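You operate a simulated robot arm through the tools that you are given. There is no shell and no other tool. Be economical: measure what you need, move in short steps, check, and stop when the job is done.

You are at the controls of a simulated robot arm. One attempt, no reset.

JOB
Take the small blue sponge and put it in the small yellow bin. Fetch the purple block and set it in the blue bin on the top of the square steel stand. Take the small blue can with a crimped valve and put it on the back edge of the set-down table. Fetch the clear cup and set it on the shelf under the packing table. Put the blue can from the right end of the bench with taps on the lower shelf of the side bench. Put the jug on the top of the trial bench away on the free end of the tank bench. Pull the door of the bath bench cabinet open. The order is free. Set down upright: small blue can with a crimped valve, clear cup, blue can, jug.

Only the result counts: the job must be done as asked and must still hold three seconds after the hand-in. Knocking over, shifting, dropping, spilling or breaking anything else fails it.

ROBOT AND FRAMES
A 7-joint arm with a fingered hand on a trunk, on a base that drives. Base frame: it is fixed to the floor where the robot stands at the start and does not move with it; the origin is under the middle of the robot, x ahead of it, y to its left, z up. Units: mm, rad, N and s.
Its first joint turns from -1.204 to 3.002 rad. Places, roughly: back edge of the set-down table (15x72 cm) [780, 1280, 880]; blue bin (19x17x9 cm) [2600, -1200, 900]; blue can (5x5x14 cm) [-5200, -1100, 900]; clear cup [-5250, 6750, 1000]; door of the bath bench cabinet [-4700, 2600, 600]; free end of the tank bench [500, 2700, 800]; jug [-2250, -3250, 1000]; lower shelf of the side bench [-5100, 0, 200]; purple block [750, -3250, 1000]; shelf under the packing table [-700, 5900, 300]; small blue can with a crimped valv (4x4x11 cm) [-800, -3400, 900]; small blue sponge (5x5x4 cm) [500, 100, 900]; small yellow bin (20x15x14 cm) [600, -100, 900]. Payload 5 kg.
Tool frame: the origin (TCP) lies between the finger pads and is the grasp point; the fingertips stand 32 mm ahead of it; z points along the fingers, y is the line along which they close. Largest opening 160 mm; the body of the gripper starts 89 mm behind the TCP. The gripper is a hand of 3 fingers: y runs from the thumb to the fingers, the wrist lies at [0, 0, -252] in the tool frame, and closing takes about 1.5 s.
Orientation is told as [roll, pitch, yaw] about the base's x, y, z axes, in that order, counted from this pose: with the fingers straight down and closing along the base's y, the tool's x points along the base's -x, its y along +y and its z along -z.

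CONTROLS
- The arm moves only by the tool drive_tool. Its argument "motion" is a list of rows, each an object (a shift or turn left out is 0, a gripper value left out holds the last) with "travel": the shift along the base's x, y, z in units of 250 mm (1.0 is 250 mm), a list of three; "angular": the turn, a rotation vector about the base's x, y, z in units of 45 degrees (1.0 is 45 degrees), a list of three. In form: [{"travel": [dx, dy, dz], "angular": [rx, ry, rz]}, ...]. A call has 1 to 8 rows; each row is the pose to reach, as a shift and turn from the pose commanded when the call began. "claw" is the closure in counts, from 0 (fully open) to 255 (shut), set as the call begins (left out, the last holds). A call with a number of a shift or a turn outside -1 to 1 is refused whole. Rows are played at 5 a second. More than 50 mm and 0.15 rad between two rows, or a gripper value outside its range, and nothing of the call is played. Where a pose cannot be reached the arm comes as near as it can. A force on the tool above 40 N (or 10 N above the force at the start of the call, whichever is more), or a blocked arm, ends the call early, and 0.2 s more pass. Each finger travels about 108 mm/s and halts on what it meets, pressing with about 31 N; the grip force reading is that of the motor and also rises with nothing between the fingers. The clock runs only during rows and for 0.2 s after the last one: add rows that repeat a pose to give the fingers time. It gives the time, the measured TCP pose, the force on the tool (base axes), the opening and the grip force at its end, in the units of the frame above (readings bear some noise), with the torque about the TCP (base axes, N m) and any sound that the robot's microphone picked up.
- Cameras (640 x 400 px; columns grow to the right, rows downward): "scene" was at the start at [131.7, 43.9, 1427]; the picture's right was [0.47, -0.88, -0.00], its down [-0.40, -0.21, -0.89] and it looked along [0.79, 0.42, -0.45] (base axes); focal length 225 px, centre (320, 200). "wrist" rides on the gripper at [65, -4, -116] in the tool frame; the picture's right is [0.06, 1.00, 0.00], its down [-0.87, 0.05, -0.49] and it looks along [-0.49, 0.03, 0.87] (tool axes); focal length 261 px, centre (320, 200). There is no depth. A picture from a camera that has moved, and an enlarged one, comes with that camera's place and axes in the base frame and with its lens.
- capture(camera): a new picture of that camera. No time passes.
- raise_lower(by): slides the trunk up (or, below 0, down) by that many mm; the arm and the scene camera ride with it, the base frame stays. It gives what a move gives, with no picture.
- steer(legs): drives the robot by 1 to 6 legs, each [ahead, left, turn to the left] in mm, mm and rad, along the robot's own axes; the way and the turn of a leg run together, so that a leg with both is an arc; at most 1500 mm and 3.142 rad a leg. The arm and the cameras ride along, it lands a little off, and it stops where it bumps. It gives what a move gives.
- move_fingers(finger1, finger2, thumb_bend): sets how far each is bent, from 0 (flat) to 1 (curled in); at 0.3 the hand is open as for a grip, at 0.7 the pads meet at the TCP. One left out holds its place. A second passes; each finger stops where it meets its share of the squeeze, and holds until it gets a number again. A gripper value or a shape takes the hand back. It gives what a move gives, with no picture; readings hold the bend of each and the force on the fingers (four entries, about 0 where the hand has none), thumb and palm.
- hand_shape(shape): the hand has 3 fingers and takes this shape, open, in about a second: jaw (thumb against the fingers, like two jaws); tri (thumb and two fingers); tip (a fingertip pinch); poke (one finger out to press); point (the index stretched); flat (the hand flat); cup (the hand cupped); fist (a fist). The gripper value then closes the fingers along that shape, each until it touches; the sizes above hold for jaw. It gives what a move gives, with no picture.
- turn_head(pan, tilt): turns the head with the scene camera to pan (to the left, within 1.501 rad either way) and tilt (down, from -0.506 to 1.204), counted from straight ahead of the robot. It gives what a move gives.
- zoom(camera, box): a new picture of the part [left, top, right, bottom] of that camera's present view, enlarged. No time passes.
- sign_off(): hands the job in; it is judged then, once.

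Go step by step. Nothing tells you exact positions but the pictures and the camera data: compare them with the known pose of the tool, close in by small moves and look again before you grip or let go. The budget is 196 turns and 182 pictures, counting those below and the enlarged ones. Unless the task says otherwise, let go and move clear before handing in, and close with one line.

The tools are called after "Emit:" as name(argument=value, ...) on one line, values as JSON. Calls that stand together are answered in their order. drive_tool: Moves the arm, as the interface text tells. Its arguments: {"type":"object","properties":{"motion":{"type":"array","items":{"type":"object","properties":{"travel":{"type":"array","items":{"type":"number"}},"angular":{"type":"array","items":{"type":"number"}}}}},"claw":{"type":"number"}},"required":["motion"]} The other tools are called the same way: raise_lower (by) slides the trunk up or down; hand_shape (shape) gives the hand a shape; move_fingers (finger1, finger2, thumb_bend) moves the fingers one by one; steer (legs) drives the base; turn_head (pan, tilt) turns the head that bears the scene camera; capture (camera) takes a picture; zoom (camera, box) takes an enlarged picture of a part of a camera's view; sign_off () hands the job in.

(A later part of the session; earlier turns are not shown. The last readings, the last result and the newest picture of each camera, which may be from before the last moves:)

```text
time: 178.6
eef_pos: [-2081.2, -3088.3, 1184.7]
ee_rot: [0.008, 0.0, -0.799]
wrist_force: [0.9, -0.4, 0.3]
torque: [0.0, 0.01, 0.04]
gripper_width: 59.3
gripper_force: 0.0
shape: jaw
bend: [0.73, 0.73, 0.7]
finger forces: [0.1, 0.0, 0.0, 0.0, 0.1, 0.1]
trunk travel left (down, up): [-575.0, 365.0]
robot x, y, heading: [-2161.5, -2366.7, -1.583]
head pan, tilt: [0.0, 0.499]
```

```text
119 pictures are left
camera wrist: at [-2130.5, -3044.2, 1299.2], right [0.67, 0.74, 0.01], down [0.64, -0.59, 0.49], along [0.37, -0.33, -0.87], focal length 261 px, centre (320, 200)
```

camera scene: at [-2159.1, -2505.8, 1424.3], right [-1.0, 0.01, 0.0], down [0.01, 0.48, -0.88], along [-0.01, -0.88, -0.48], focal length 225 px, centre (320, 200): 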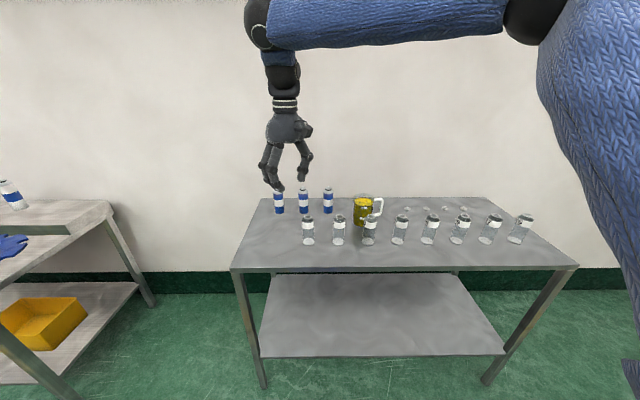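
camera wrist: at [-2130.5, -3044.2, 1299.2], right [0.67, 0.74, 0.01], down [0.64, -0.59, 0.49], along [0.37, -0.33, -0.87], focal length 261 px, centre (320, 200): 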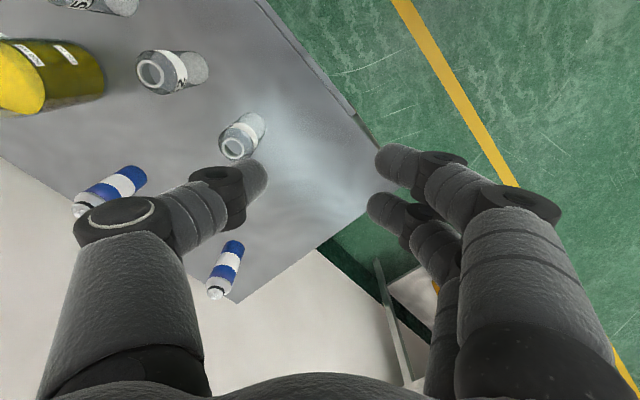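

Emit:
zoom(camera="scene", box=[280, 170, 440, 270])

```text
4.00 times, centred on (360, 220) of scene
camera zoom: at [-2159.1, -2505.8, 1424.3], right [-1.0, 0.01, 0.0], down [0.01, 0.48, -0.88], along [-0.01, -0.88, -0.48], focal length 901 px, centre (160, 120)
```

zoom: 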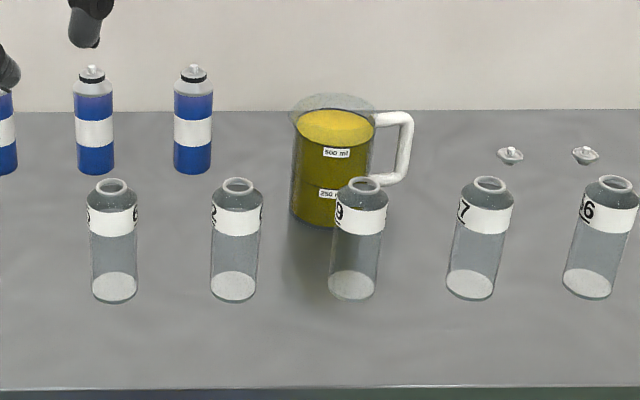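

The jug (about 88 mm wide, ~130 tall, filled) is near (-2334, -3277) with its handle toward -x, behind glass bottles. The present 45° yaw avoids handle and bottles; I'll drive closer.

Emit:
steer(legs=[[200, -130, 0.012]])

Emit:
drive_tool(motion=[{}, {}, {}, {}], claw=30)

Emit:
capture(camera="scene")

Emit:
capture(camera="wrist")

```text
time: 180.3
eef_pos: [-2203.7, -3287.3, 1182.8]
ee_rot: [0.011, -0.001, -0.787]
wrist_force: [0.5, 0.3, -0.4]
torque: [0.02, 0.0, -0.02]
gripper_width: 59.2
gripper_force: 0.1
shape: jaw
bend: [0.73, 0.73, 0.7]
finger forces: [0.0, 0.0, 0.1, 0.0, 0.1, 0.1]
trunk travel left (down, up): [-575.0, 365.0]
robot x, y, heading: [-2291.7, -2563.8, -1.568]
head pan, tilt: [0.0, 0.499]
```

```text
time: 181.3
eef_pos: [-2203.4, -3287.4, 1183.8]
ee_rot: [0.008, -0.001, -0.788]
wrist_force: [-0.4, -0.4, 0.0]
torque: [0.0, -0.02, -0.02]
gripper_width: 140.6
gripper_force: 0.1
shape: jaw
bend: [0.5, 0.5, 0.46]
finger forces: [0.0, 0.1, 0.0, 0.1, 0.0, 0.0]
trunk travel left (down, up): [-575.0, 365.0]
robot x, y, heading: [-2293.1, -2566.0, -1.573]
head pan, tilt: [0.0, 0.499]
```

```text
117 pictures are left
camera scene: at [-2287.3, -2704.9, 1424.2], right [-1.0, 0.0, 0.0], down [0.0, 0.48, -0.88], along [0.0, -0.88, -0.48], focal length 225 px, centre (320, 200)
```

scene: 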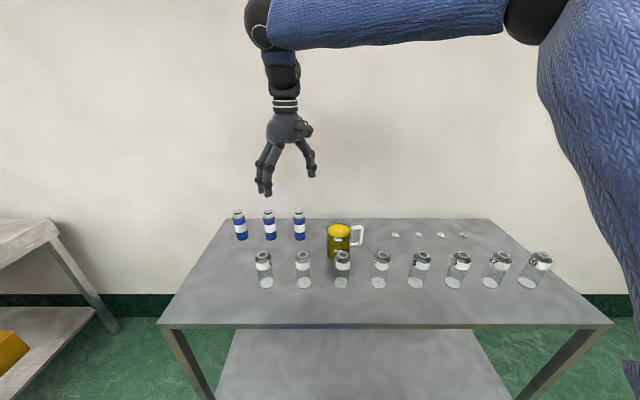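

```text
116 pictures are left
camera wrist: at [-2253.0, -3243.0, 1299.1], right [0.66, 0.75, 0.01], down [0.65, -0.58, 0.49], along [0.38, -0.32, -0.87], focal length 261 px, centre (320, 200)
```

wrist: 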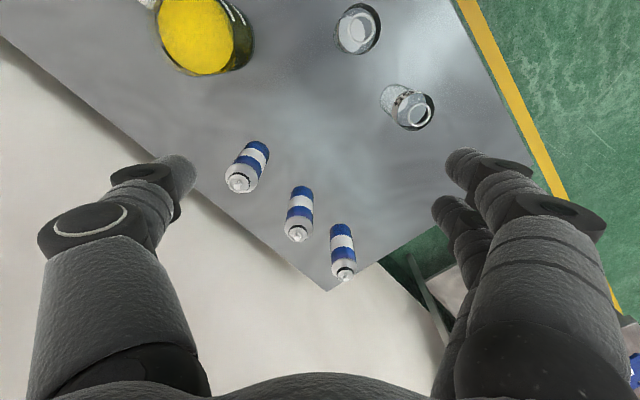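

The jug's centre works out at about (-2351, -3330). I'll move above it and look again.

Emit:
drive_tool(motion=[{"travel": [-0.18, -0.05, 0]}, {"travel": [-0.36, -0.1, 0]}, {"travel": [-0.5, -0.15, 0]}, {"travel": [-0.59, -0.17, 0]}, {"travel": [-0.59, -0.17, -0.15]}, {"travel": [-0.59, -0.17, -0.25]}, {"travel": [-0.59, -0.17, -0.25]}])

Emit:
capture(camera="wrist")

Emit:
zoom(camera="scene", box=[240, 140, 440, 300])

```text
time: 182.9
eef_pos: [-2349.3, -3329.2, 1122.4]
ee_rot: [0.01, -0.003, -0.786]
wrist_force: [-0.5, -0.8, -0.2]
torque: [0.03, 0.0, 0.04]
gripper_width: 140.8
gripper_force: 0.0
shape: jaw
bend: [0.5, 0.5, 0.46]
finger forces: [0.0, 0.1, 0.1, 0.0, 0.0, 0.0]
trunk travel left (down, up): [-575.0, 365.0]
robot x, y, heading: [-2286.9, -2559.7, -1.569]
head pan, tilt: [0.0, 0.499]
```

```text
115 pictures are left
camera wrist: at [-2399.6, -3285.7, 1236.4], right [0.66, 0.75, 0.01], down [0.65, -0.58, 0.49], along [0.38, -0.32, -0.87], focal length 261 px, centre (320, 200)
```

wrist: 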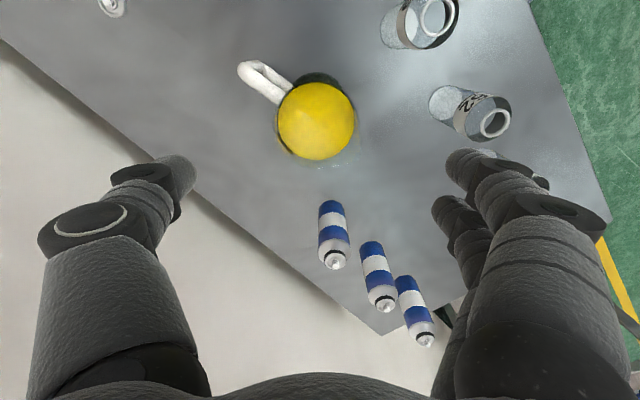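

```text
2.50 times, centred on (340, 220) of scene
camera zoom: at [-2287.4, -2705.0, 1424.2], right [-1.0, 0.0, 0.0], down [0.0, 0.48, -0.88], along [0.0, -0.88, -0.48], focal length 563 px, centre (270, 150)
```

zoom: 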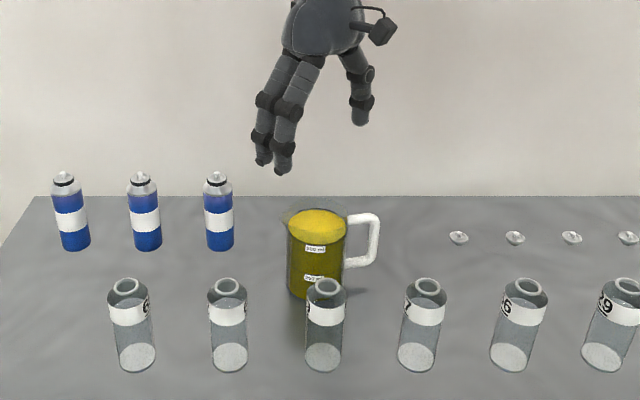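

The hand is centred over the jug. Lowering round it in two steps.

Emit:
drive_tool(motion=[{"travel": [-0.016, 0.008, -0.15]}, {"travel": [-0.016, 0.008, -0.3]}, {"travel": [-0.016, 0.008, -0.44]}, {"travel": [-0.016, 0.008, -0.44]}])

Emit:
capture(camera="wrist")

Emit:
zoom(camera="scene", box=[240, 140, 440, 300])

```text
time: 183.9
eef_pos: [-2353.9, -3326.2, 1012.3]
ee_rot: [0.009, -0.003, -0.788]
wrist_force: [0.2, -0.3, 1.4]
torque: [-0.02, 0.05, -0.01]
gripper_width: 140.9
gripper_force: 0.1
shape: jaw
bend: [0.5, 0.5, 0.46]
finger forces: [0.0, 0.1, 0.0, 0.0, 0.0, 0.0]
trunk travel left (down, up): [-575.0, 365.0]
robot x, y, heading: [-2288.7, -2562.9, -1.569]
head pan, tilt: [0.0, 0.499]
```

```text
113 pictures are left
camera wrist: at [-2404.2, -3282.6, 1125.9], right [0.66, 0.75, 0.01], down [0.65, -0.58, 0.49], along [0.38, -0.32, -0.87], focal length 261 px, centre (320, 200)
```

wrist: 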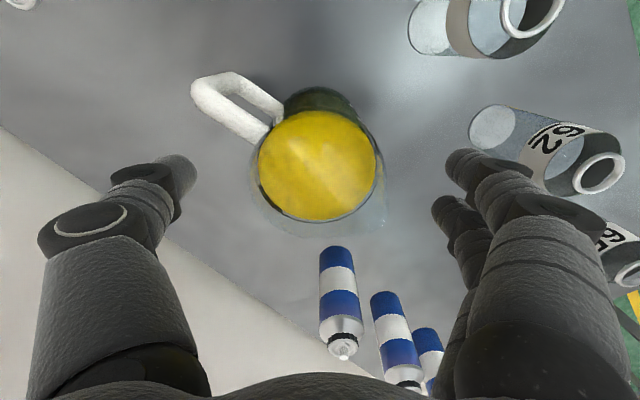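

```text
2.50 times, centred on (340, 220) of scene
camera zoom: at [-2287.0, -2704.0, 1424.4], right [-1.0, 0.0, 0.0], down [0.0, 0.48, -0.88], along [0.0, -0.88, -0.48], focal length 563 px, centre (270, 150)
```

zoom: 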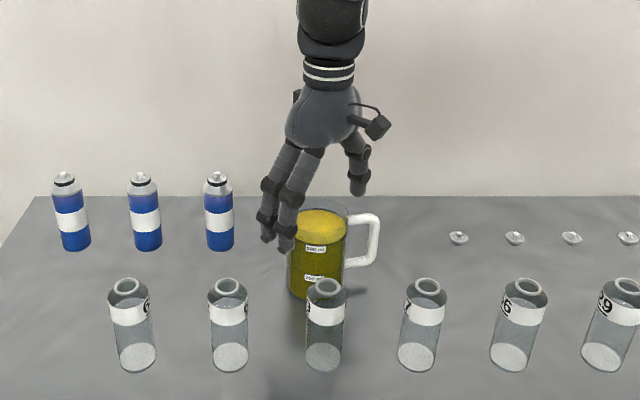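

Emit:
drive_tool(motion=[{"travel": [0, 0, -0.15]}, {"travel": [0, 0, -0.3]}, {"travel": [0, 0, -0.3]}])

Emit:
capture(camera="wrist")

Emit:
zoom(camera="scene", box=[240, 140, 440, 300])

```text
time: 184.8
eef_pos: [-2354.2, -3327.5, 936.7]
ee_rot: [0.008, -0.003, -0.788]
wrist_force: [0.1, 0.4, 0.2]
torque: [-0.03, -0.01, 0.01]
gripper_width: 140.9
gripper_force: 0.0
shape: jaw
bend: [0.5, 0.5, 0.46]
finger forces: [0.1, 0.1, 0.0, 0.1, 0.1, 0.0]
trunk travel left (down, up): [-575.0, 365.0]
robot x, y, heading: [-2290.9, -2563.6, -1.571]
head pan, tilt: [0.0, 0.499]
```

```text
111 pictures are left
camera wrist: at [-2403.1, -3283.4, 1052.1], right [0.66, 0.75, 0.01], down [0.65, -0.58, 0.49], along [0.38, -0.32, -0.87], focal length 261 px, centre (320, 200)
```

wrist: 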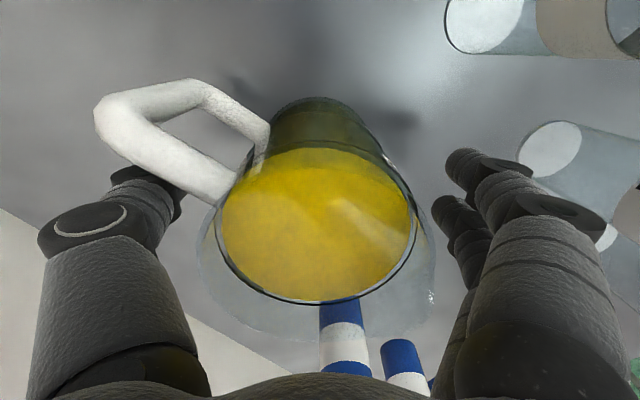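

```text
2.50 times, centred on (340, 220) of scene
camera zoom: at [-2287.3, -2704.5, 1424.3], right [-1.0, 0.0, 0.0], down [0.0, 0.48, -0.88], along [0.0, -0.88, -0.48], focal length 563 px, centre (270, 150)
```

zoom: 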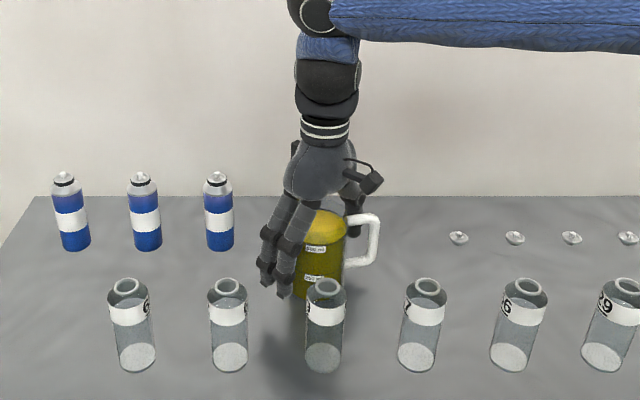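

The thumb passes beside the handle. Closing on the jug.

Emit:
drive_tool(motion=[{}, {}, {}, {}, {}, {}], claw=255)

Emit:
capture(camera="wrist")

Emit:
zoom(camera="scene", box=[240, 140, 440, 300])

```text
time: 186.2
eef_pos: [-2353.1, -3327.4, 936.2]
ee_rot: [0.008, -0.001, -0.787]
wrist_force: [0.5, -0.1, -0.6]
torque: [0.02, -0.02, 0.03]
gripper_width: 73.9
gripper_force: 31.0
shape: jaw
bend: [0.73, 0.73, 0.7]
finger forces: [14.3, 14.2, 0.0, 0.1, 27.9, 0.1]
trunk travel left (down, up): [-575.0, 365.0]
robot x, y, heading: [-2290.9, -2565.7, -1.569]
head pan, tilt: [0.0, 0.499]
```

```text
109 pictures are left
camera wrist: at [-2403.2, -3283.8, 1051.9], right [0.66, 0.75, 0.01], down [0.65, -0.58, 0.49], along [0.38, -0.32, -0.87], focal length 261 px, centre (320, 200)
```

wrist: 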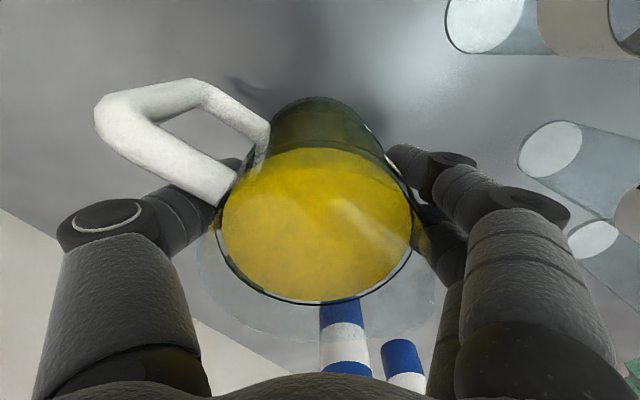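

```text
2.50 times, centred on (340, 220) of scene
camera zoom: at [-2287.4, -2705.0, 1424.2], right [-1.0, 0.0, 0.0], down [0.0, 0.48, -0.88], along [0.0, -0.88, -0.48], focal length 563 px, centre (270, 150)
```

zoom: 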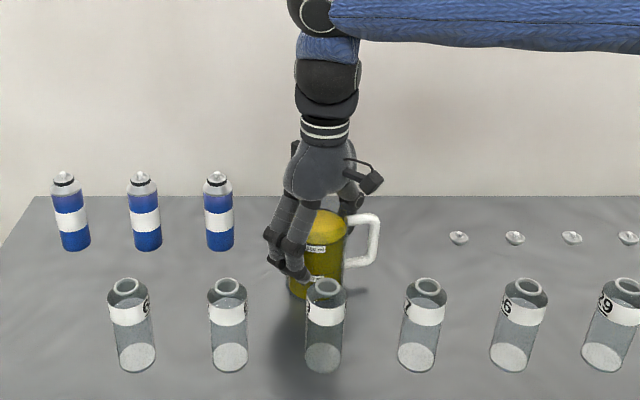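

The jug is held at 31 N. Lifting gently.

Emit:
drive_tool(motion=[{"travel": [0, 0, 0.03]}, {"travel": [0, 0, 0.1]}, {"travel": [0, 0, 0.18]}, {"travel": [0, 0, 0.27]}, {"travel": [0, 0, 0.36]}, {"travel": [0, 0, 0.45]}, {"travel": [0, 0, 0.52]}, {"travel": [0, 0, 0.56]}])

Emit:
drive_tool(motion=[{"travel": [0, 0.02, 0.05]}, {"travel": [0, 0.07, 0.1]}, {"travel": [0, 0.14, 0.15]}, {"travel": [0, 0.22, 0.19]}, {"travel": [0, 0.3, 0.2]}, {"travel": [0, 0.38, 0.2]}, {"travel": [0, 0.45, 0.2]}, {"travel": [0, 0.48, 0.2]}])

Emit:
capture(camera="scene")

Emit:
capture(camera="wrist")

```text
time: 187.9
eef_pos: [-2354.1, -3327.7, 1077.5]
ee_rot: [0.008, -0.002, -0.789]
wrist_force: [0.0, -0.9, -5.0]
torque: [0.06, -0.05, 0.0]
gripper_width: 73.8
gripper_force: 31.1
shape: jaw
bend: [0.73, 0.73, 0.7]
finger forces: [14.1, 14.1, 0.0, 0.0, 28.1, 0.1]
trunk travel left (down, up): [-575.0, 365.0]
robot x, y, heading: [-2288.8, -2565.6, -1.573]
head pan, tilt: [0.0, 0.499]
```

```text
time: 189.8
eef_pos: [-2355.7, -3207.6, 1126.1]
ee_rot: [0.01, -0.002, -0.787]
wrist_force: [-0.1, 0.4, -5.8]
torque: [0.04, -0.04, 0.02]
gripper_width: 74.4
gripper_force: 31.0
shape: jaw
bend: [0.73, 0.73, 0.7]
finger forces: [14.2, 14.3, 0.0, 0.0, 28.2, 0.0]
trunk travel left (down, up): [-575.0, 365.0]
robot x, y, heading: [-2292.3, -2565.1, -1.568]
head pan, tilt: [0.0, 0.499]
```

```text
107 pictures are left
camera scene: at [-2287.5, -2705.2, 1424.2], right [-1.0, 0.0, 0.0], down [0.0, 0.48, -0.88], along [0.0, -0.88, -0.48], focal length 225 px, centre (320, 200)
```

scene: 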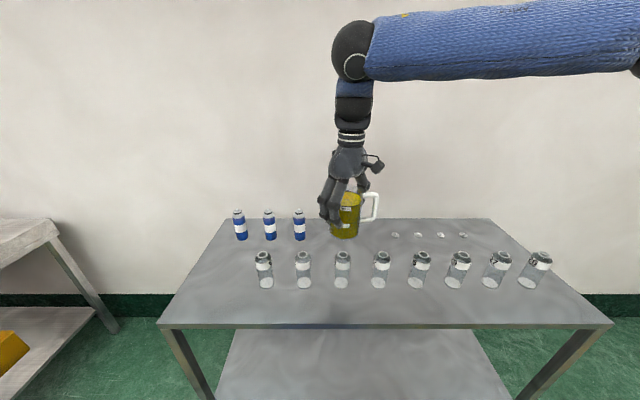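

```text
106 pictures are left
camera wrist: at [-2404.9, -3164.5, 1240.9], right [0.66, 0.75, 0.01], down [0.65, -0.58, 0.49], along [0.38, -0.32, -0.87], focal length 261 px, centre (320, 200)
```

wrist: 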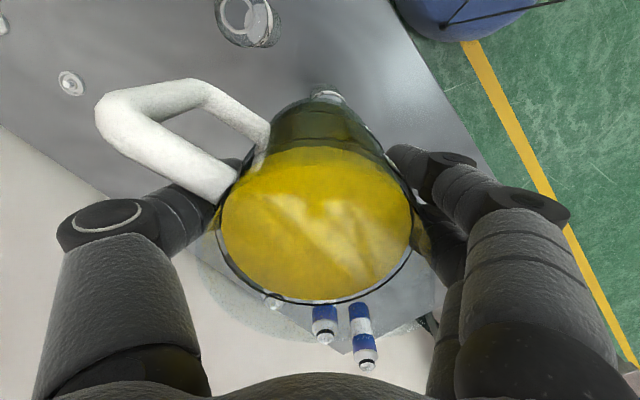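

The jug hangs level. I'll drive back toward the tank bench, stopping short to look.

Emit:
steer(legs=[[-200, 0, 0], [0, 1250, 0], [-500, 0, 0], [0, 0, 1.571], [500, 1300, 0], [0, 1400, 0]])

Emit:
turn_head(pan=0.9, tilt=0.3)

Emit:
capture(camera="scene")

Emit:
capture(camera="wrist")

```text
time: 216.7
eef_pos: [160.4, 745.1, 1125.8]
ee_rot: [0.009, -0.003, 0.762]
wrist_force: [-0.5, 0.9, -5.5]
torque: [0.07, 0.02, -0.02]
gripper_width: 74.0
gripper_force: 31.5
shape: jaw
bend: [0.73, 0.73, 0.7]
finger forces: [13.7, 14.3, 0.0, 0.0, 27.9, 0.0]
trunk travel left (down, up): [-575.0, 365.0]
robot x, y, heading: [-481.1, 827.5, -0.023]
head pan, tilt: [0.0, 0.499]
```

```text
time: 217.9
eef_pos: [160.2, 746.5, 1125.4]
ee_rot: [0.012, -0.002, 0.762]
wrist_force: [0.1, -1.2, -5.8]
torque: [0.09, 0.02, 0.02]
gripper_width: 73.8
gripper_force: 30.5
shape: jaw
bend: [0.73, 0.73, 0.7]
finger forces: [13.7, 14.2, 0.1, 0.1, 27.9, 0.0]
trunk travel left (down, up): [-575.0, 365.0]
robot x, y, heading: [-478.7, 828.0, -0.023]
head pan, tilt: [0.901, 0.3]
```

```text
105 pictures are left
camera scene: at [-371.1, 898.6, 1442.6], right [0.77, -0.64, 0.0], down [-0.19, -0.23, -0.96], along [0.61, 0.73, -0.3], focal length 225 px, centre (320, 200)
```

scene: 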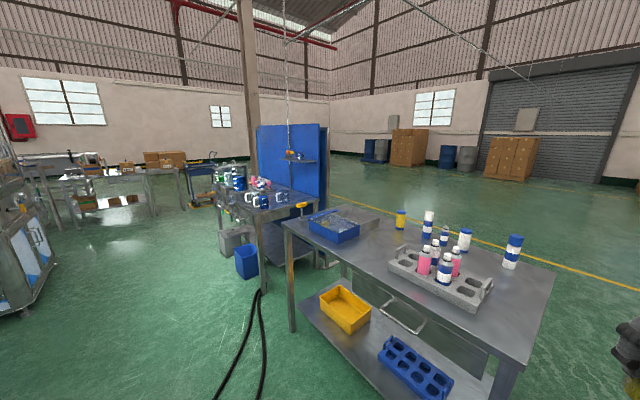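

```text
104 pictures are left
camera wrist: at [115.9, 697.2, 1240.8], right [-0.73, 0.68, 0.01], down [0.59, 0.63, 0.49], along [0.33, 0.37, -0.87], focal length 261 px, centre (320, 200)
```

wrist: 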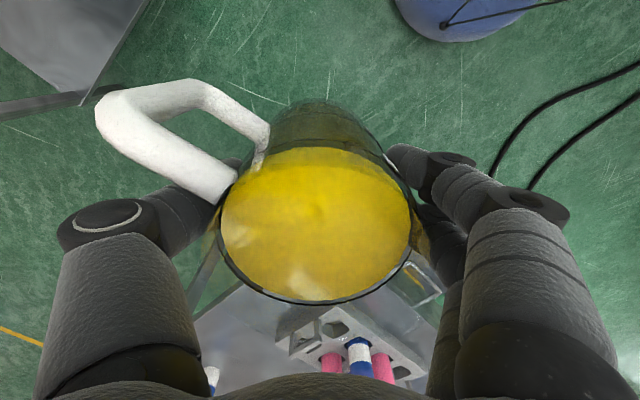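

Emit:
zoom(camera="scene", box=[180, 130, 360, 300])

```text
2.35 times, centred on (270, 215) of scene
camera zoom: at [-371.1, 898.6, 1442.6], right [0.77, -0.64, 0.0], down [-0.19, -0.23, -0.96], along [0.61, 0.73, -0.3], focal length 530 px, centre (438, 165)
```

zoom: 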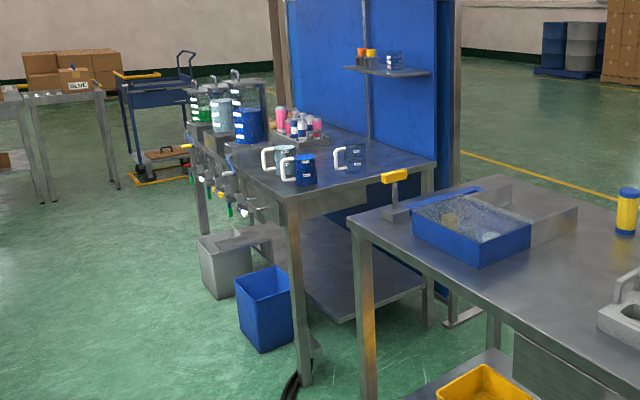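

Hoses on the floor run from the cabinet to the tank bench and bar the direct way, so I want a route around. I'll turn to look west first.

Emit:
steer(legs=[[0, -400, 0], [0, 0, 1.594]])

Emit:
turn_head(pan=1.5, tilt=0.2)

Emit:
capture(camera="scene")

Emit:
turn_head(pan=0.4, tilt=0.3)

Emit:
capture(camera="scene")

```text
time: 224.3
eef_pos: [-431.3, 1075.1, 1126.1]
ee_rot: [0.01, -0.003, 2.367]
wrist_force: [0.4, 0.6, -5.0]
torque: [-0.06, 0.07, 0.02]
gripper_width: 73.3
gripper_force: 30.9
shape: jaw
bend: [0.73, 0.73, 0.7]
finger forces: [12.8, 13.9, 0.0, 0.0, 27.6, 0.0]
trunk travel left (down, up): [-575.0, 365.0]
robot x, y, heading: [-491.6, 434.4, 1.582]
head pan, tilt: [0.901, 0.3]
```

```text
time: 225.3
eef_pos: [-431.4, 1075.4, 1125.5]
ee_rot: [0.01, -0.002, 2.367]
wrist_force: [-0.9, 0.5, -5.8]
torque: [-0.04, 0.13, -0.03]
gripper_width: 73.1
gripper_force: 31.1
shape: jaw
bend: [0.73, 0.73, 0.7]
finger forces: [12.9, 14.1, 0.0, 0.0, 27.6, 0.0]
trunk travel left (down, up): [-575.0, 365.0]
robot x, y, heading: [-489.6, 431.1, 1.583]
head pan, tilt: [1.499, 0.201]
```

```text
102 pictures are left
camera scene: at [-583.4, 488.8, 1451.9], right [0.06, 1.0, 0.0], down [0.2, -0.01, -0.98], along [-0.98, 0.06, -0.2], focal length 225 px, centre (320, 200)
```

scene: 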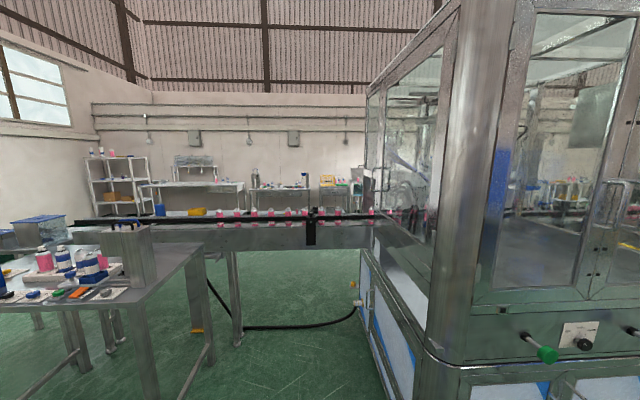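

```text
time: 226.6
eef_pos: [-430.8, 1075.9, 1127.2]
ee_rot: [0.01, -0.003, 2.367]
wrist_force: [-0.5, 0.6, -6.4]
torque: [-0.01, 0.09, 0.03]
gripper_width: 73.3
gripper_force: 30.7
shape: jaw
bend: [0.73, 0.73, 0.7]
finger forces: [12.9, 14.0, 0.1, 0.1, 27.6, 0.0]
trunk travel left (down, up): [-575.0, 365.0]
robot x, y, heading: [-490.7, 429.8, 1.585]
head pan, tilt: [0.4, 0.3]
```

```text
101 pictures are left
camera scene: at [-527.9, 568.7, 1442.6], right [0.92, 0.4, 0.0], down [0.12, -0.27, -0.96], along [-0.38, 0.88, -0.3], focal length 225 px, centre (320, 200)
```

scene: 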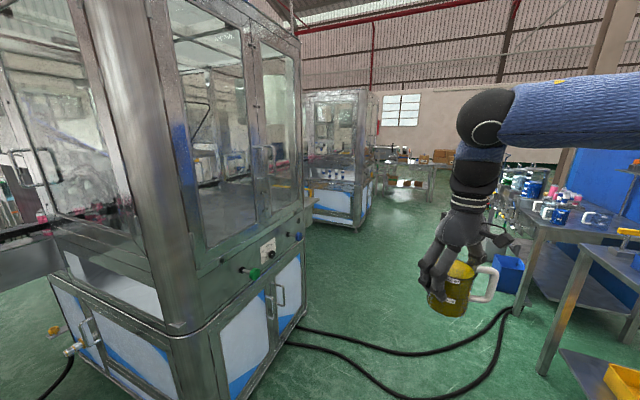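

The conveyor line closes the west side, so I'll go round by the south and east: behind the front table, then north along x≈1500, and come to the tank bench's front from the north.

Emit:
steer(legs=[[-1300, 0, -0.014], [-1150, 0, 0], [0, -1000, 0], [0, -1000, 0], [1500, 0, 0], [1500, 0, 0]])

Emit:
turn_head(pan=0.2, tilt=0.2)

Emit:
capture(camera="scene")

```text
time: 262.3
eef_pos: [1609.6, 1755.2, 1124.8]
ee_rot: [0.008, -0.003, 2.346]
wrist_force: [-0.6, -0.7, -6.0]
torque: [-0.04, 0.08, 0.02]
gripper_width: 73.5
gripper_force: 31.1
shape: jaw
bend: [0.73, 0.73, 0.7]
finger forces: [13.0, 14.1, 0.1, 0.1, 27.6, 0.0]
trunk travel left (down, up): [-575.0, 365.0]
robot x, y, heading: [1532.4, 1108.7, 1.562]
head pan, tilt: [0.4, 0.3]
```

```text
time: 263.1
eef_pos: [1608.4, 1754.5, 1125.9]
ee_rot: [0.01, -0.001, 2.344]
wrist_force: [0.1, 0.1, -5.8]
torque: [-0.03, 0.07, 0.01]
gripper_width: 73.4
gripper_force: 31.0
shape: jaw
bend: [0.73, 0.73, 0.7]
finger forces: [13.2, 14.2, 0.0, 0.0, 27.6, 0.0]
trunk travel left (down, up): [-575.0, 365.0]
robot x, y, heading: [1537.5, 1112.9, 1.567]
head pan, tilt: [0.201, 0.201]
```

```text
100 pictures are left
camera scene: at [1520.1, 1254.3, 1451.9], right [0.98, 0.19, 0.0], down [0.04, -0.2, -0.98], along [-0.19, 0.96, -0.2], focal length 225 px, centre (320, 200)
```

scene: 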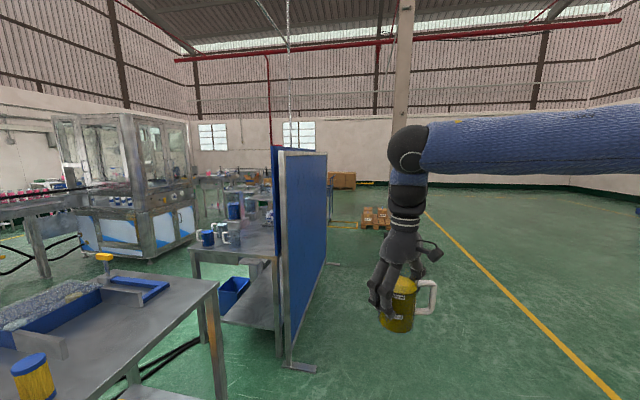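

Emit:
steer(legs=[[1500, -60, 0], [1500, 0, 0], [450, 0, 0]])

Emit:
turn_head(pan=1.2, tilt=0.3)

Emit:
capture(camera="scene")

```text
refused: leg 1 is longer than a leg can be; nothing moved
```

```text
time: 264.3
eef_pos: [1610.6, 1754.1, 1125.6]
ee_rot: [0.009, -0.002, 2.345]
wrist_force: [-0.1, -0.1, -6.4]
torque: [0.0, 0.09, -0.02]
gripper_width: 73.2
gripper_force: 31.2
shape: jaw
bend: [0.73, 0.73, 0.7]
finger forces: [13.1, 14.2, 0.1, 0.1, 27.6, 0.0]
trunk travel left (down, up): [-575.0, 365.0]
robot x, y, heading: [1537.7, 1109.2, 1.561]
head pan, tilt: [1.201, 0.3]
```

```text
99 pictures are left
camera scene: at [1451.3, 1197.5, 1442.7], right [0.37, 0.93, 0.0], down [0.27, -0.11, -0.96], along [-0.89, 0.35, -0.3], focal length 225 px, centre (320, 200)
```

scene: 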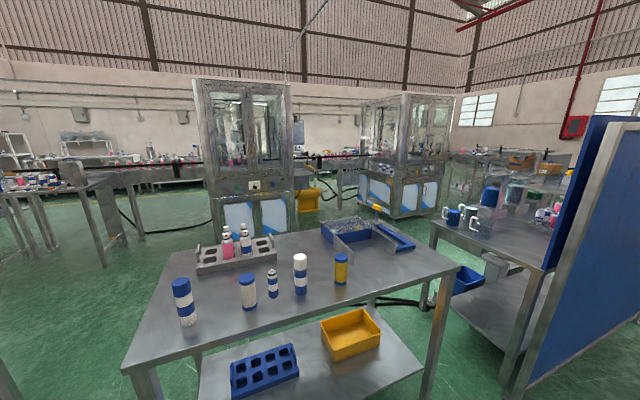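

Emit:
steer(legs=[[1490, -40, 0.01], [1490, 0, 0], [450, 0, 0]])

Emit:
capture(camera="scene")

```text
time: 280.9
eef_pos: [1674.7, 5160.9, 1125.8]
ee_rot: [0.011, -0.001, 2.338]
wrist_force: [0.4, -0.1, -6.3]
torque: [-0.09, 0.03, -0.05]
gripper_width: 73.2
gripper_force: 31.1
shape: jaw
bend: [0.73, 0.73, 0.7]
finger forces: [13.1, 14.2, 0.0, 0.0, 27.8, 0.0]
trunk travel left (down, up): [-575.0, 365.0]
robot x, y, heading: [1595.0, 4518.3, 1.555]
head pan, tilt: [1.201, 0.3]
```

```text
98 pictures are left
camera scene: at [1510.7, 4605.7, 1442.6], right [0.38, 0.93, 0.0], down [0.27, -0.11, -0.96], along [-0.89, 0.36, -0.3], focal length 225 px, centre (320, 200)
```

scene: 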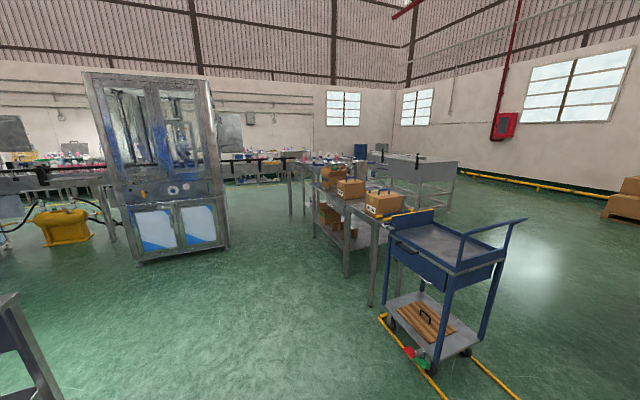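

The way west is clear. I'll slide to x≈-650, turn to face the tank bench's front and move south to about y 3400.

Emit:
steer(legs=[[0, 1000, 0], [0, 1250, 0], [0, 0, -1.555], [0, -1100, 0]])

Emit:
turn_head(pan=-0.4, tilt=0.35)

Emit:
capture(camera="scene")

```text
time: 301.0
eef_pos: [-57.3, 3380.5, 1126.9]
ee_rot: [0.011, -0.002, 0.728]
wrist_force: [0.8, -0.1, -6.3]
torque: [0.09, 0.05, -0.01]
gripper_width: 72.6
gripper_force: 31.1
shape: jaw
bend: [0.73, 0.73, 0.7]
finger forces: [12.0, 14.0, 0.1, 0.0, 27.3, 0.0]
trunk travel left (down, up): [-575.0, 365.0]
robot x, y, heading: [-697.0, 3487.2, -0.053]
head pan, tilt: [1.201, 0.3]
```

```text
time: 302.6
eef_pos: [-57.7, 3379.0, 1126.0]
ee_rot: [0.011, -0.001, 0.729]
wrist_force: [0.6, 0.1, -6.0]
torque: [0.08, 0.04, -0.01]
gripper_width: 72.7
gripper_force: 30.8
shape: jaw
bend: [0.73, 0.73, 0.7]
finger forces: [12.3, 13.9, 0.1, 0.1, 27.4, 0.0]
trunk travel left (down, up): [-575.0, 365.0]
robot x, y, heading: [-695.3, 3481.0, -0.057]
head pan, tilt: [-0.4, 0.351]
```

```text
97 pictures are left
camera scene: at [-561.8, 3440.8, 1437.9], right [-0.44, -0.9, 0.0], down [-0.31, 0.15, -0.94], along [0.84, -0.41, -0.34], focal length 225 px, centre (320, 200)
```

scene: 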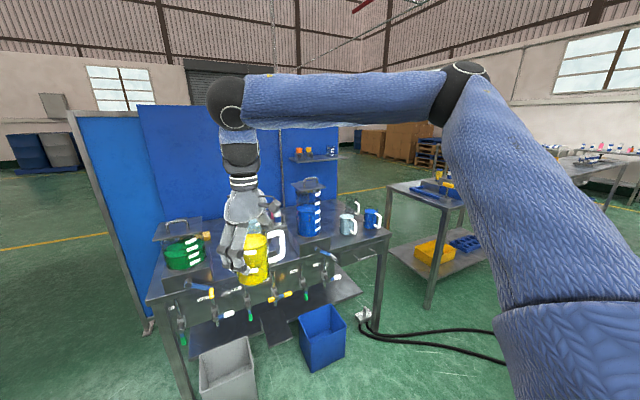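

The free end of the tank bench (z≈795) holds three jugs near (405,2800), (415,2612), (635,2612), with free room about (540,2720). I'll drive to its front.

Emit:
steer(legs=[[0, -760, 0.055], [420, 0, 0]])

Emit:
turn_head(pan=0.0, tilt=0.6)

Emit:
capture(camera="scene")

Emit:
capture(camera="wrist")

```text
time: 308.9
eef_pos: [341.0, 2640.0, 1124.6]
ee_rot: [0.011, 0.0, 0.77]
wrist_force: [2.4, 0.3, -5.3]
torque: [0.04, 0.1, 0.01]
gripper_width: 72.6
gripper_force: 31.2
shape: jaw
bend: [0.73, 0.73, 0.7]
finger forces: [12.2, 14.0, 0.0, 0.1, 27.4, 0.0]
trunk travel left (down, up): [-575.0, 365.0]
robot x, y, heading: [-302.8, 2718.5, -0.01]
head pan, tilt: [-0.4, 0.351]
```

```text
time: 309.8
eef_pos: [339.6, 2640.8, 1125.7]
ee_rot: [0.011, 0.0, 0.768]
wrist_force: [0.1, 1.0, -4.8]
torque: [0.08, 0.03, 0.0]
gripper_width: 72.7
gripper_force: 30.7
shape: jaw
bend: [0.73, 0.73, 0.7]
finger forces: [12.1, 13.9, 0.1, 0.0, 27.5, 0.0]
trunk travel left (down, up): [-575.0, 365.0]
robot x, y, heading: [-303.3, 2716.3, -0.012]
head pan, tilt: [0.0, 0.6]
```

```text
96 pictures are left
camera scene: at [-162.6, 2715.3, 1415.1], right [-0.01, -1.0, 0.0], down [-0.56, 0.01, -0.82], along [0.82, -0.01, -0.57], focal length 225 px, centre (320, 200)
```

scene: 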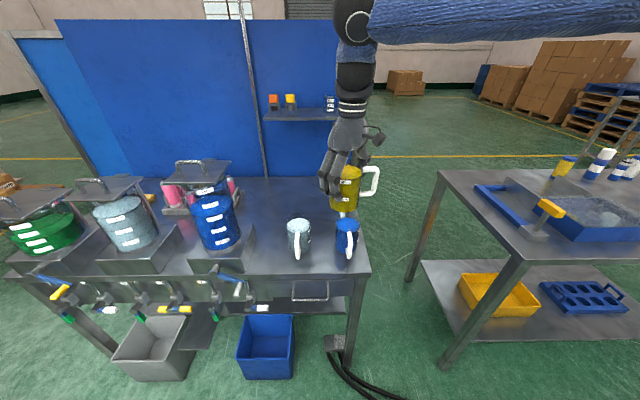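

```text
95 pictures are left
camera wrist: at [296.9, 2592.0, 1240.4], right [-0.74, 0.67, 0.01], down [0.59, 0.64, 0.49], along [0.33, 0.37, -0.87], focal length 261 px, centre (320, 200)
```

wrist: 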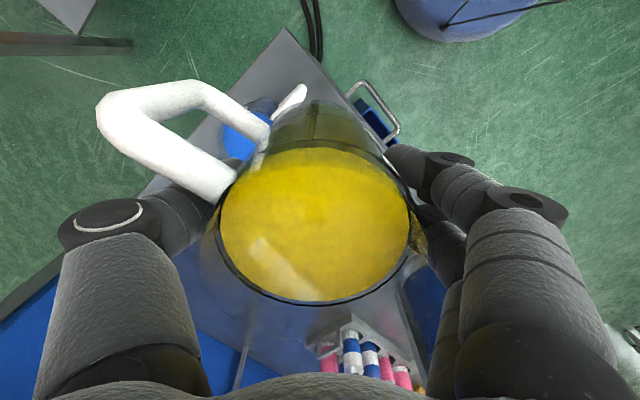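

The room behind the front jugs is free; target about (545, 2745). I'll move there high up while turning the hand to yaw 0.

Emit:
drive_tool(motion=[{"travel": [0.06, 0.03, 0], "angular": [0, 0, -0.08]}, {"travel": [0.18, 0.09, 0], "angular": [0, 0, -0.22]}, {"travel": [0.3, 0.15, 0], "angular": [0, 0, -0.37]}, {"travel": [0.42, 0.21, 0], "angular": [0, 0, -0.52]}, {"travel": [0.54, 0.27, 0], "angular": [0, 0, -0.67]}, {"travel": [0.66, 0.33, 0], "angular": [0, 0, -0.82]}, {"travel": [0.77, 0.39, 0], "angular": [0, 0, -0.93]}, {"travel": [0.82, 0.416, 0], "angular": [0, 0, -0.98]}])

Emit:
capture(camera="scene")

Emit:
capture(camera="wrist")

```text
time: 311.6
eef_pos: [544.9, 2743.1, 1124.2]
ee_rot: [0.009, 0.001, -0.001]
wrist_force: [-0.3, 0.0, -5.4]
torque: [0.09, 0.01, 0.02]
gripper_width: 72.6
gripper_force: 31.1
shape: jaw
bend: [0.73, 0.73, 0.7]
finger forces: [12.4, 13.9, 0.1, 0.1, 27.2, 0.0]
trunk travel left (down, up): [-575.0, 365.0]
robot x, y, heading: [-301.8, 2715.5, -0.012]
head pan, tilt: [0.0, 0.6]
```

```text
94 pictures are left
camera scene: at [-162.4, 2715.4, 1415.1], right [-0.01, -1.0, 0.0], down [-0.57, 0.01, -0.82], along [0.82, -0.01, -0.57], focal length 225 px, centre (320, 200)
```

scene: 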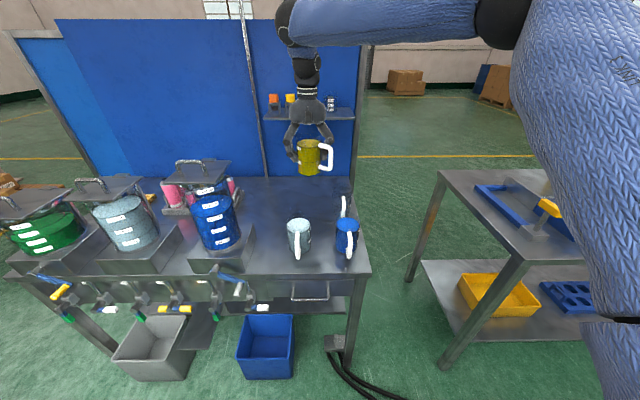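

```text
93 pictures are left
camera wrist: at [480.7, 2739.4, 1239.5], right [-0.06, 1.0, 0.01], down [0.87, 0.05, 0.49], along [0.49, 0.04, -0.87], focal length 261 px, centre (320, 200)
```

wrist: 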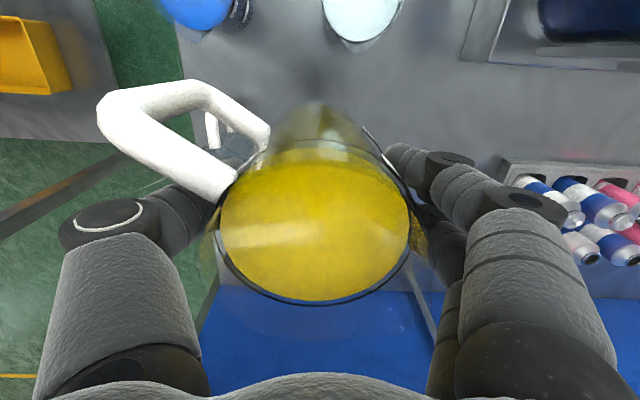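

Spacing is fine; I'll shift 20 mm further back and lower gently.

Emit:
drive_tool(motion=[{"travel": [0.03, 0.01, -0.05]}, {"travel": [0.08, 0.02, -0.17]}, {"travel": [0.08, 0.02, -0.3]}, {"travel": [0.08, 0.02, -0.44]}, {"travel": [0.08, 0.02, -0.58]}, {"travel": [0.08, 0.02, -0.72]}, {"travel": [0.08, 0.02, -0.84]}, {"travel": [0.08, 0.02, -0.9]}])

Emit:
zoom(camera="scene", box=[200, 120, 400, 280])

Emit:
capture(camera="wrist")

```text
time: 313.4
eef_pos: [564.4, 2750.7, 899.9]
ee_rot: [0.008, 0.0, 0.0]
wrist_force: [0.7, 0.4, -5.7]
torque: [0.08, -0.01, -0.02]
gripper_width: 72.6
gripper_force: 31.1
shape: jaw
bend: [0.73, 0.73, 0.7]
finger forces: [12.2, 14.0, 0.0, 0.0, 27.4, 0.0]
trunk travel left (down, up): [-575.0, 365.0]
robot x, y, heading: [-302.5, 2720.0, -0.014]
head pan, tilt: [0.0, 0.6]
```

```text
2.50 times, centred on (300, 200) of scene
camera zoom: at [-162.2, 2715.5, 1415.1], right [-0.01, -1.0, 0.0], down [-0.57, 0.01, -0.82], along [0.82, -0.01, -0.57], focal length 563 px, centre (370, 200)
```

zoom: 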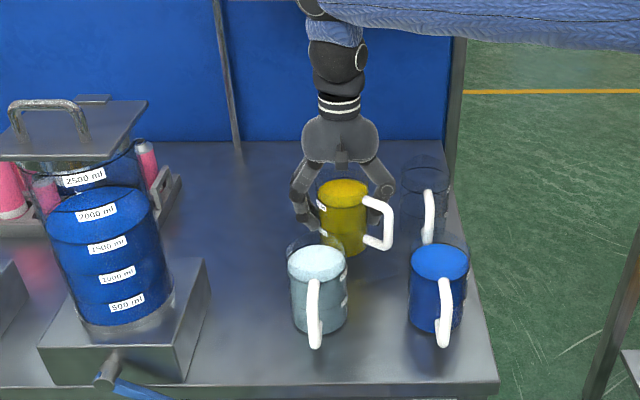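

```text
91 pictures are left
camera wrist: at [498.9, 2745.3, 1015.7], right [-0.06, 1.0, 0.01], down [0.87, 0.05, 0.49], along [0.49, 0.04, -0.87], focal length 261 px, centre (320, 200)
```

wrist: 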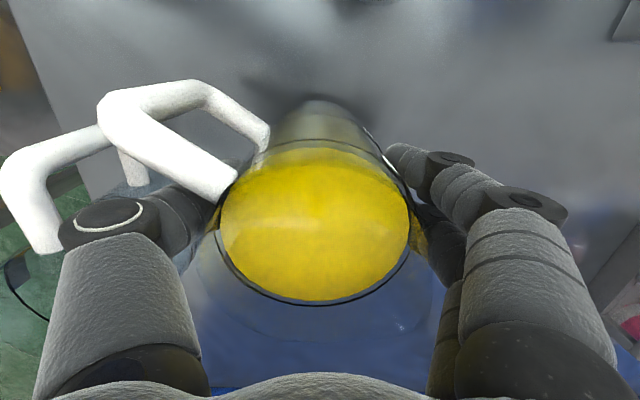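

The empty jug's handle is to the right, so I'll shift 20 mm away from it, then lower further.

Emit:
drive_tool(motion=[{"travel": [0, 0.04, 0]}, {"travel": [0, 0.08, -0.04]}, {"travel": [0, 0.08, -0.1]}, {"travel": [0, 0.08, -0.15]}, {"travel": [0, 0.08, -0.15]}])

Emit:
drive_tool(motion=[{"travel": [0, 0, -0.016]}, {"travel": [0, 0, -0.016]}])

Emit:
zoom(camera="scene", box=[240, 150, 360, 250])

```text
time: 314.5
eef_pos: [565.7, 2769.3, 875.3]
ee_rot: [0.013, -0.01, 0.0]
wrist_force: [-6.7, -2.1, 26.6]
torque: [-0.49, 0.16, -0.12]
gripper_width: 72.7
gripper_force: 31.0
shape: jaw
bend: [0.74, 0.73, 0.71]
finger forces: [15.1, 15.0, 0.0, 0.0, 32.7, 0.0]
trunk travel left (down, up): [-575.0, 365.0]
robot x, y, heading: [-301.7, 2718.8, -0.013]
head pan, tilt: [0.0, 0.6]
stopped in row 5: the force on the tool passed its limit at 45 N (the readings are from after the stop); the commanded pose is now the measured one
```

```text
time: 314.9
eef_pos: [566.5, 2769.8, 874.7]
ee_rot: [0.016, -0.015, -0.003]
wrist_force: [-7.2, -2.5, 24.5]
torque: [-0.44, 0.19, -0.11]
gripper_width: 72.9
gripper_force: 30.8
shape: jaw
bend: [0.74, 0.73, 0.71]
finger forces: [15.4, 15.1, 0.0, 0.1, 32.7, 0.1]
trunk travel left (down, up): [-575.0, 365.0]
robot x, y, heading: [-302.3, 2718.8, -0.016]
head pan, tilt: [0.0, 0.6]
stopped in row 1: the force on the tool passed its limit at 44 N (the readings are from after the stop); the commanded pose is now the measured one
```

```text
4.00 times, centred on (300, 200) of scene
camera zoom: at [-165.0, 2715.1, 1415.4], right [-0.01, -1.0, 0.0], down [-0.56, 0.01, -0.83], along [0.83, -0.01, -0.56], focal length 901 px, centre (400, 200)
```

zoom: 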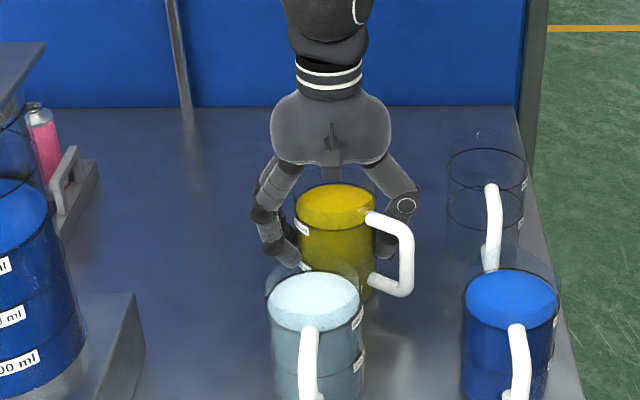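

The jug is on the bench, pressed a bit. I'll ease off by 2 mm, then open.

Emit:
drive_tool(motion=[{"travel": [0, 0, 0.01]}, {"travel": [0, 0, 0.01]}])

Emit:
drive_tool(motion=[{}, {}, {}, {}], claw=80)

Emit:
zoom(camera="scene", box=[240, 150, 360, 250])

Emit:
capture(camera="wrist")

```text
time: 315.5
eef_pos: [566.8, 2770.7, 875.1]
ee_rot: [0.016, -0.015, -0.002]
wrist_force: [-0.4, -0.3, 17.3]
torque: [-0.27, 0.02, -0.09]
gripper_width: 72.6
gripper_force: 31.3
shape: jaw
bend: [0.74, 0.73, 0.71]
finger forces: [14.5, 15.6, 0.0, 0.0, 31.5, 0.1]
trunk travel left (down, up): [-575.0, 365.0]
robot x, y, heading: [-301.0, 2718.1, -0.018]
head pan, tilt: [0.0, 0.6]
```

```text
time: 316.5
eef_pos: [568.0, 2771.9, 873.3]
ee_rot: [0.014, -0.012, -0.002]
wrist_force: [0.0, 0.6, 1.0]
torque: [0.0, -0.04, -0.01]
gripper_width: 109.3
gripper_force: 0.1
shape: jaw
bend: [0.68, 0.68, 0.65]
finger forces: [0.0, 0.0, 0.0, 0.1, 0.0, 0.1]
trunk travel left (down, up): [-575.0, 365.0]
robot x, y, heading: [-302.8, 2713.7, -0.013]
head pan, tilt: [0.0, 0.6]
```

```text
4.00 times, centred on (300, 200) of scene
camera zoom: at [-163.2, 2715.4, 1415.1], right [-0.01, -1.0, 0.0], down [-0.57, 0.01, -0.82], along [0.82, -0.01, -0.57], focal length 901 px, centre (400, 200)
```

zoom: 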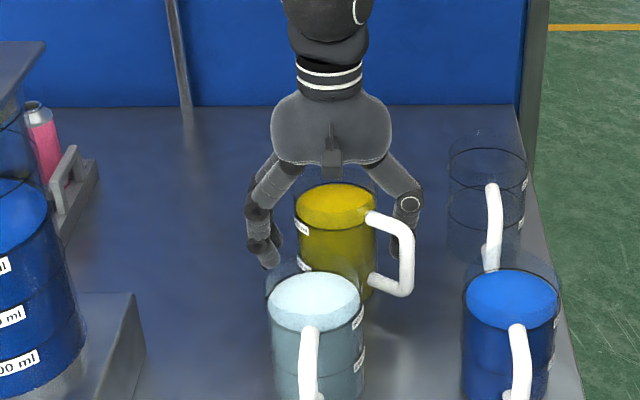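

```text
88 pictures are left
camera wrist: at [500.6, 2765.5, 988.3], right [-0.06, 1.0, 0.01], down [0.86, 0.05, 0.5], along [0.5, 0.04, -0.86], focal length 261 px, centre (320, 200)
```

wrist: 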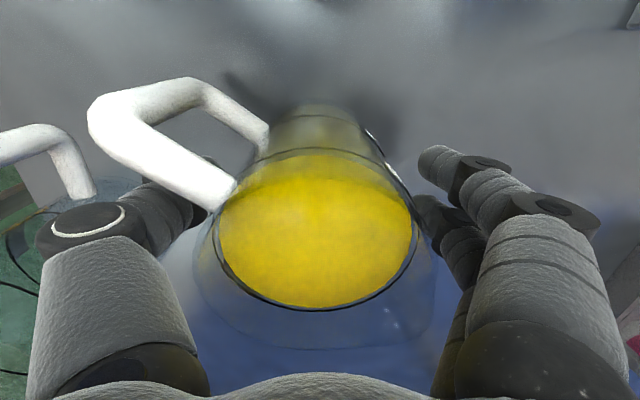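

The jug stands by itself. Rising straight up slowly.

Emit:
drive_tool(motion=[{"travel": [0, 0, 0.06]}, {"travel": [0, 0, 0.14]}, {"travel": [0, 0, 0.24]}, {"travel": [0, 0, 0.36]}, {"travel": [0, 0, 0.5]}, {"travel": [0, 0, 0.66]}, {"travel": [0, 0, 0.84]}, {"travel": [0, 0, 1.0]}], claw=60)

Emit:
drive_tool(motion=[{"travel": [-0.15, 0, 0]}, {"travel": [-0.33, 0, 0.05]}, {"travel": [-0.5, 0, 0.1]}, {"travel": [-0.68, 0, 0.1]}, {"travel": [-0.86, 0, 0.1]}])

Emit:
capture(camera="scene")

```text
time: 318.3
eef_pos: [565.9, 2769.7, 1124.8]
ee_rot: [0.013, -0.012, -0.003]
wrist_force: [0.4, 0.1, 0.2]
torque: [0.02, -0.03, 0.0]
gripper_width: 122.3
gripper_force: 0.1
shape: jaw
bend: [0.62, 0.62, 0.59]
finger forces: [0.1, 0.0, 0.0, 0.0, 0.0, 0.0]
trunk travel left (down, up): [-575.0, 365.0]
robot x, y, heading: [-299.7, 2714.3, -0.011]
head pan, tilt: [0.0, 0.6]
```

```text
time: 319.5
eef_pos: [351.4, 2769.5, 1152.1]
ee_rot: [0.016, -0.015, -0.001]
wrist_force: [0.0, 0.3, 0.5]
torque: [0.01, -0.02, 0.01]
gripper_width: 122.1
gripper_force: 0.1
shape: jaw
bend: [0.62, 0.62, 0.59]
finger forces: [0.0, 0.1, 0.0, 0.1, 0.0, 0.0]
trunk travel left (down, up): [-575.0, 365.0]
robot x, y, heading: [-301.1, 2716.1, -0.013]
head pan, tilt: [0.0, 0.6]
```

```text
87 pictures are left
camera scene: at [-164.2, 2715.2, 1415.3], right [-0.01, -1.0, 0.0], down [-0.56, 0.01, -0.83], along [0.83, -0.01, -0.56], focal length 225 px, centre (320, 200)
```

scene: 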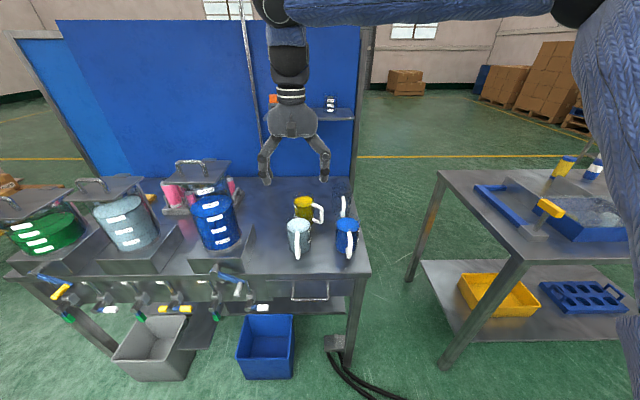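

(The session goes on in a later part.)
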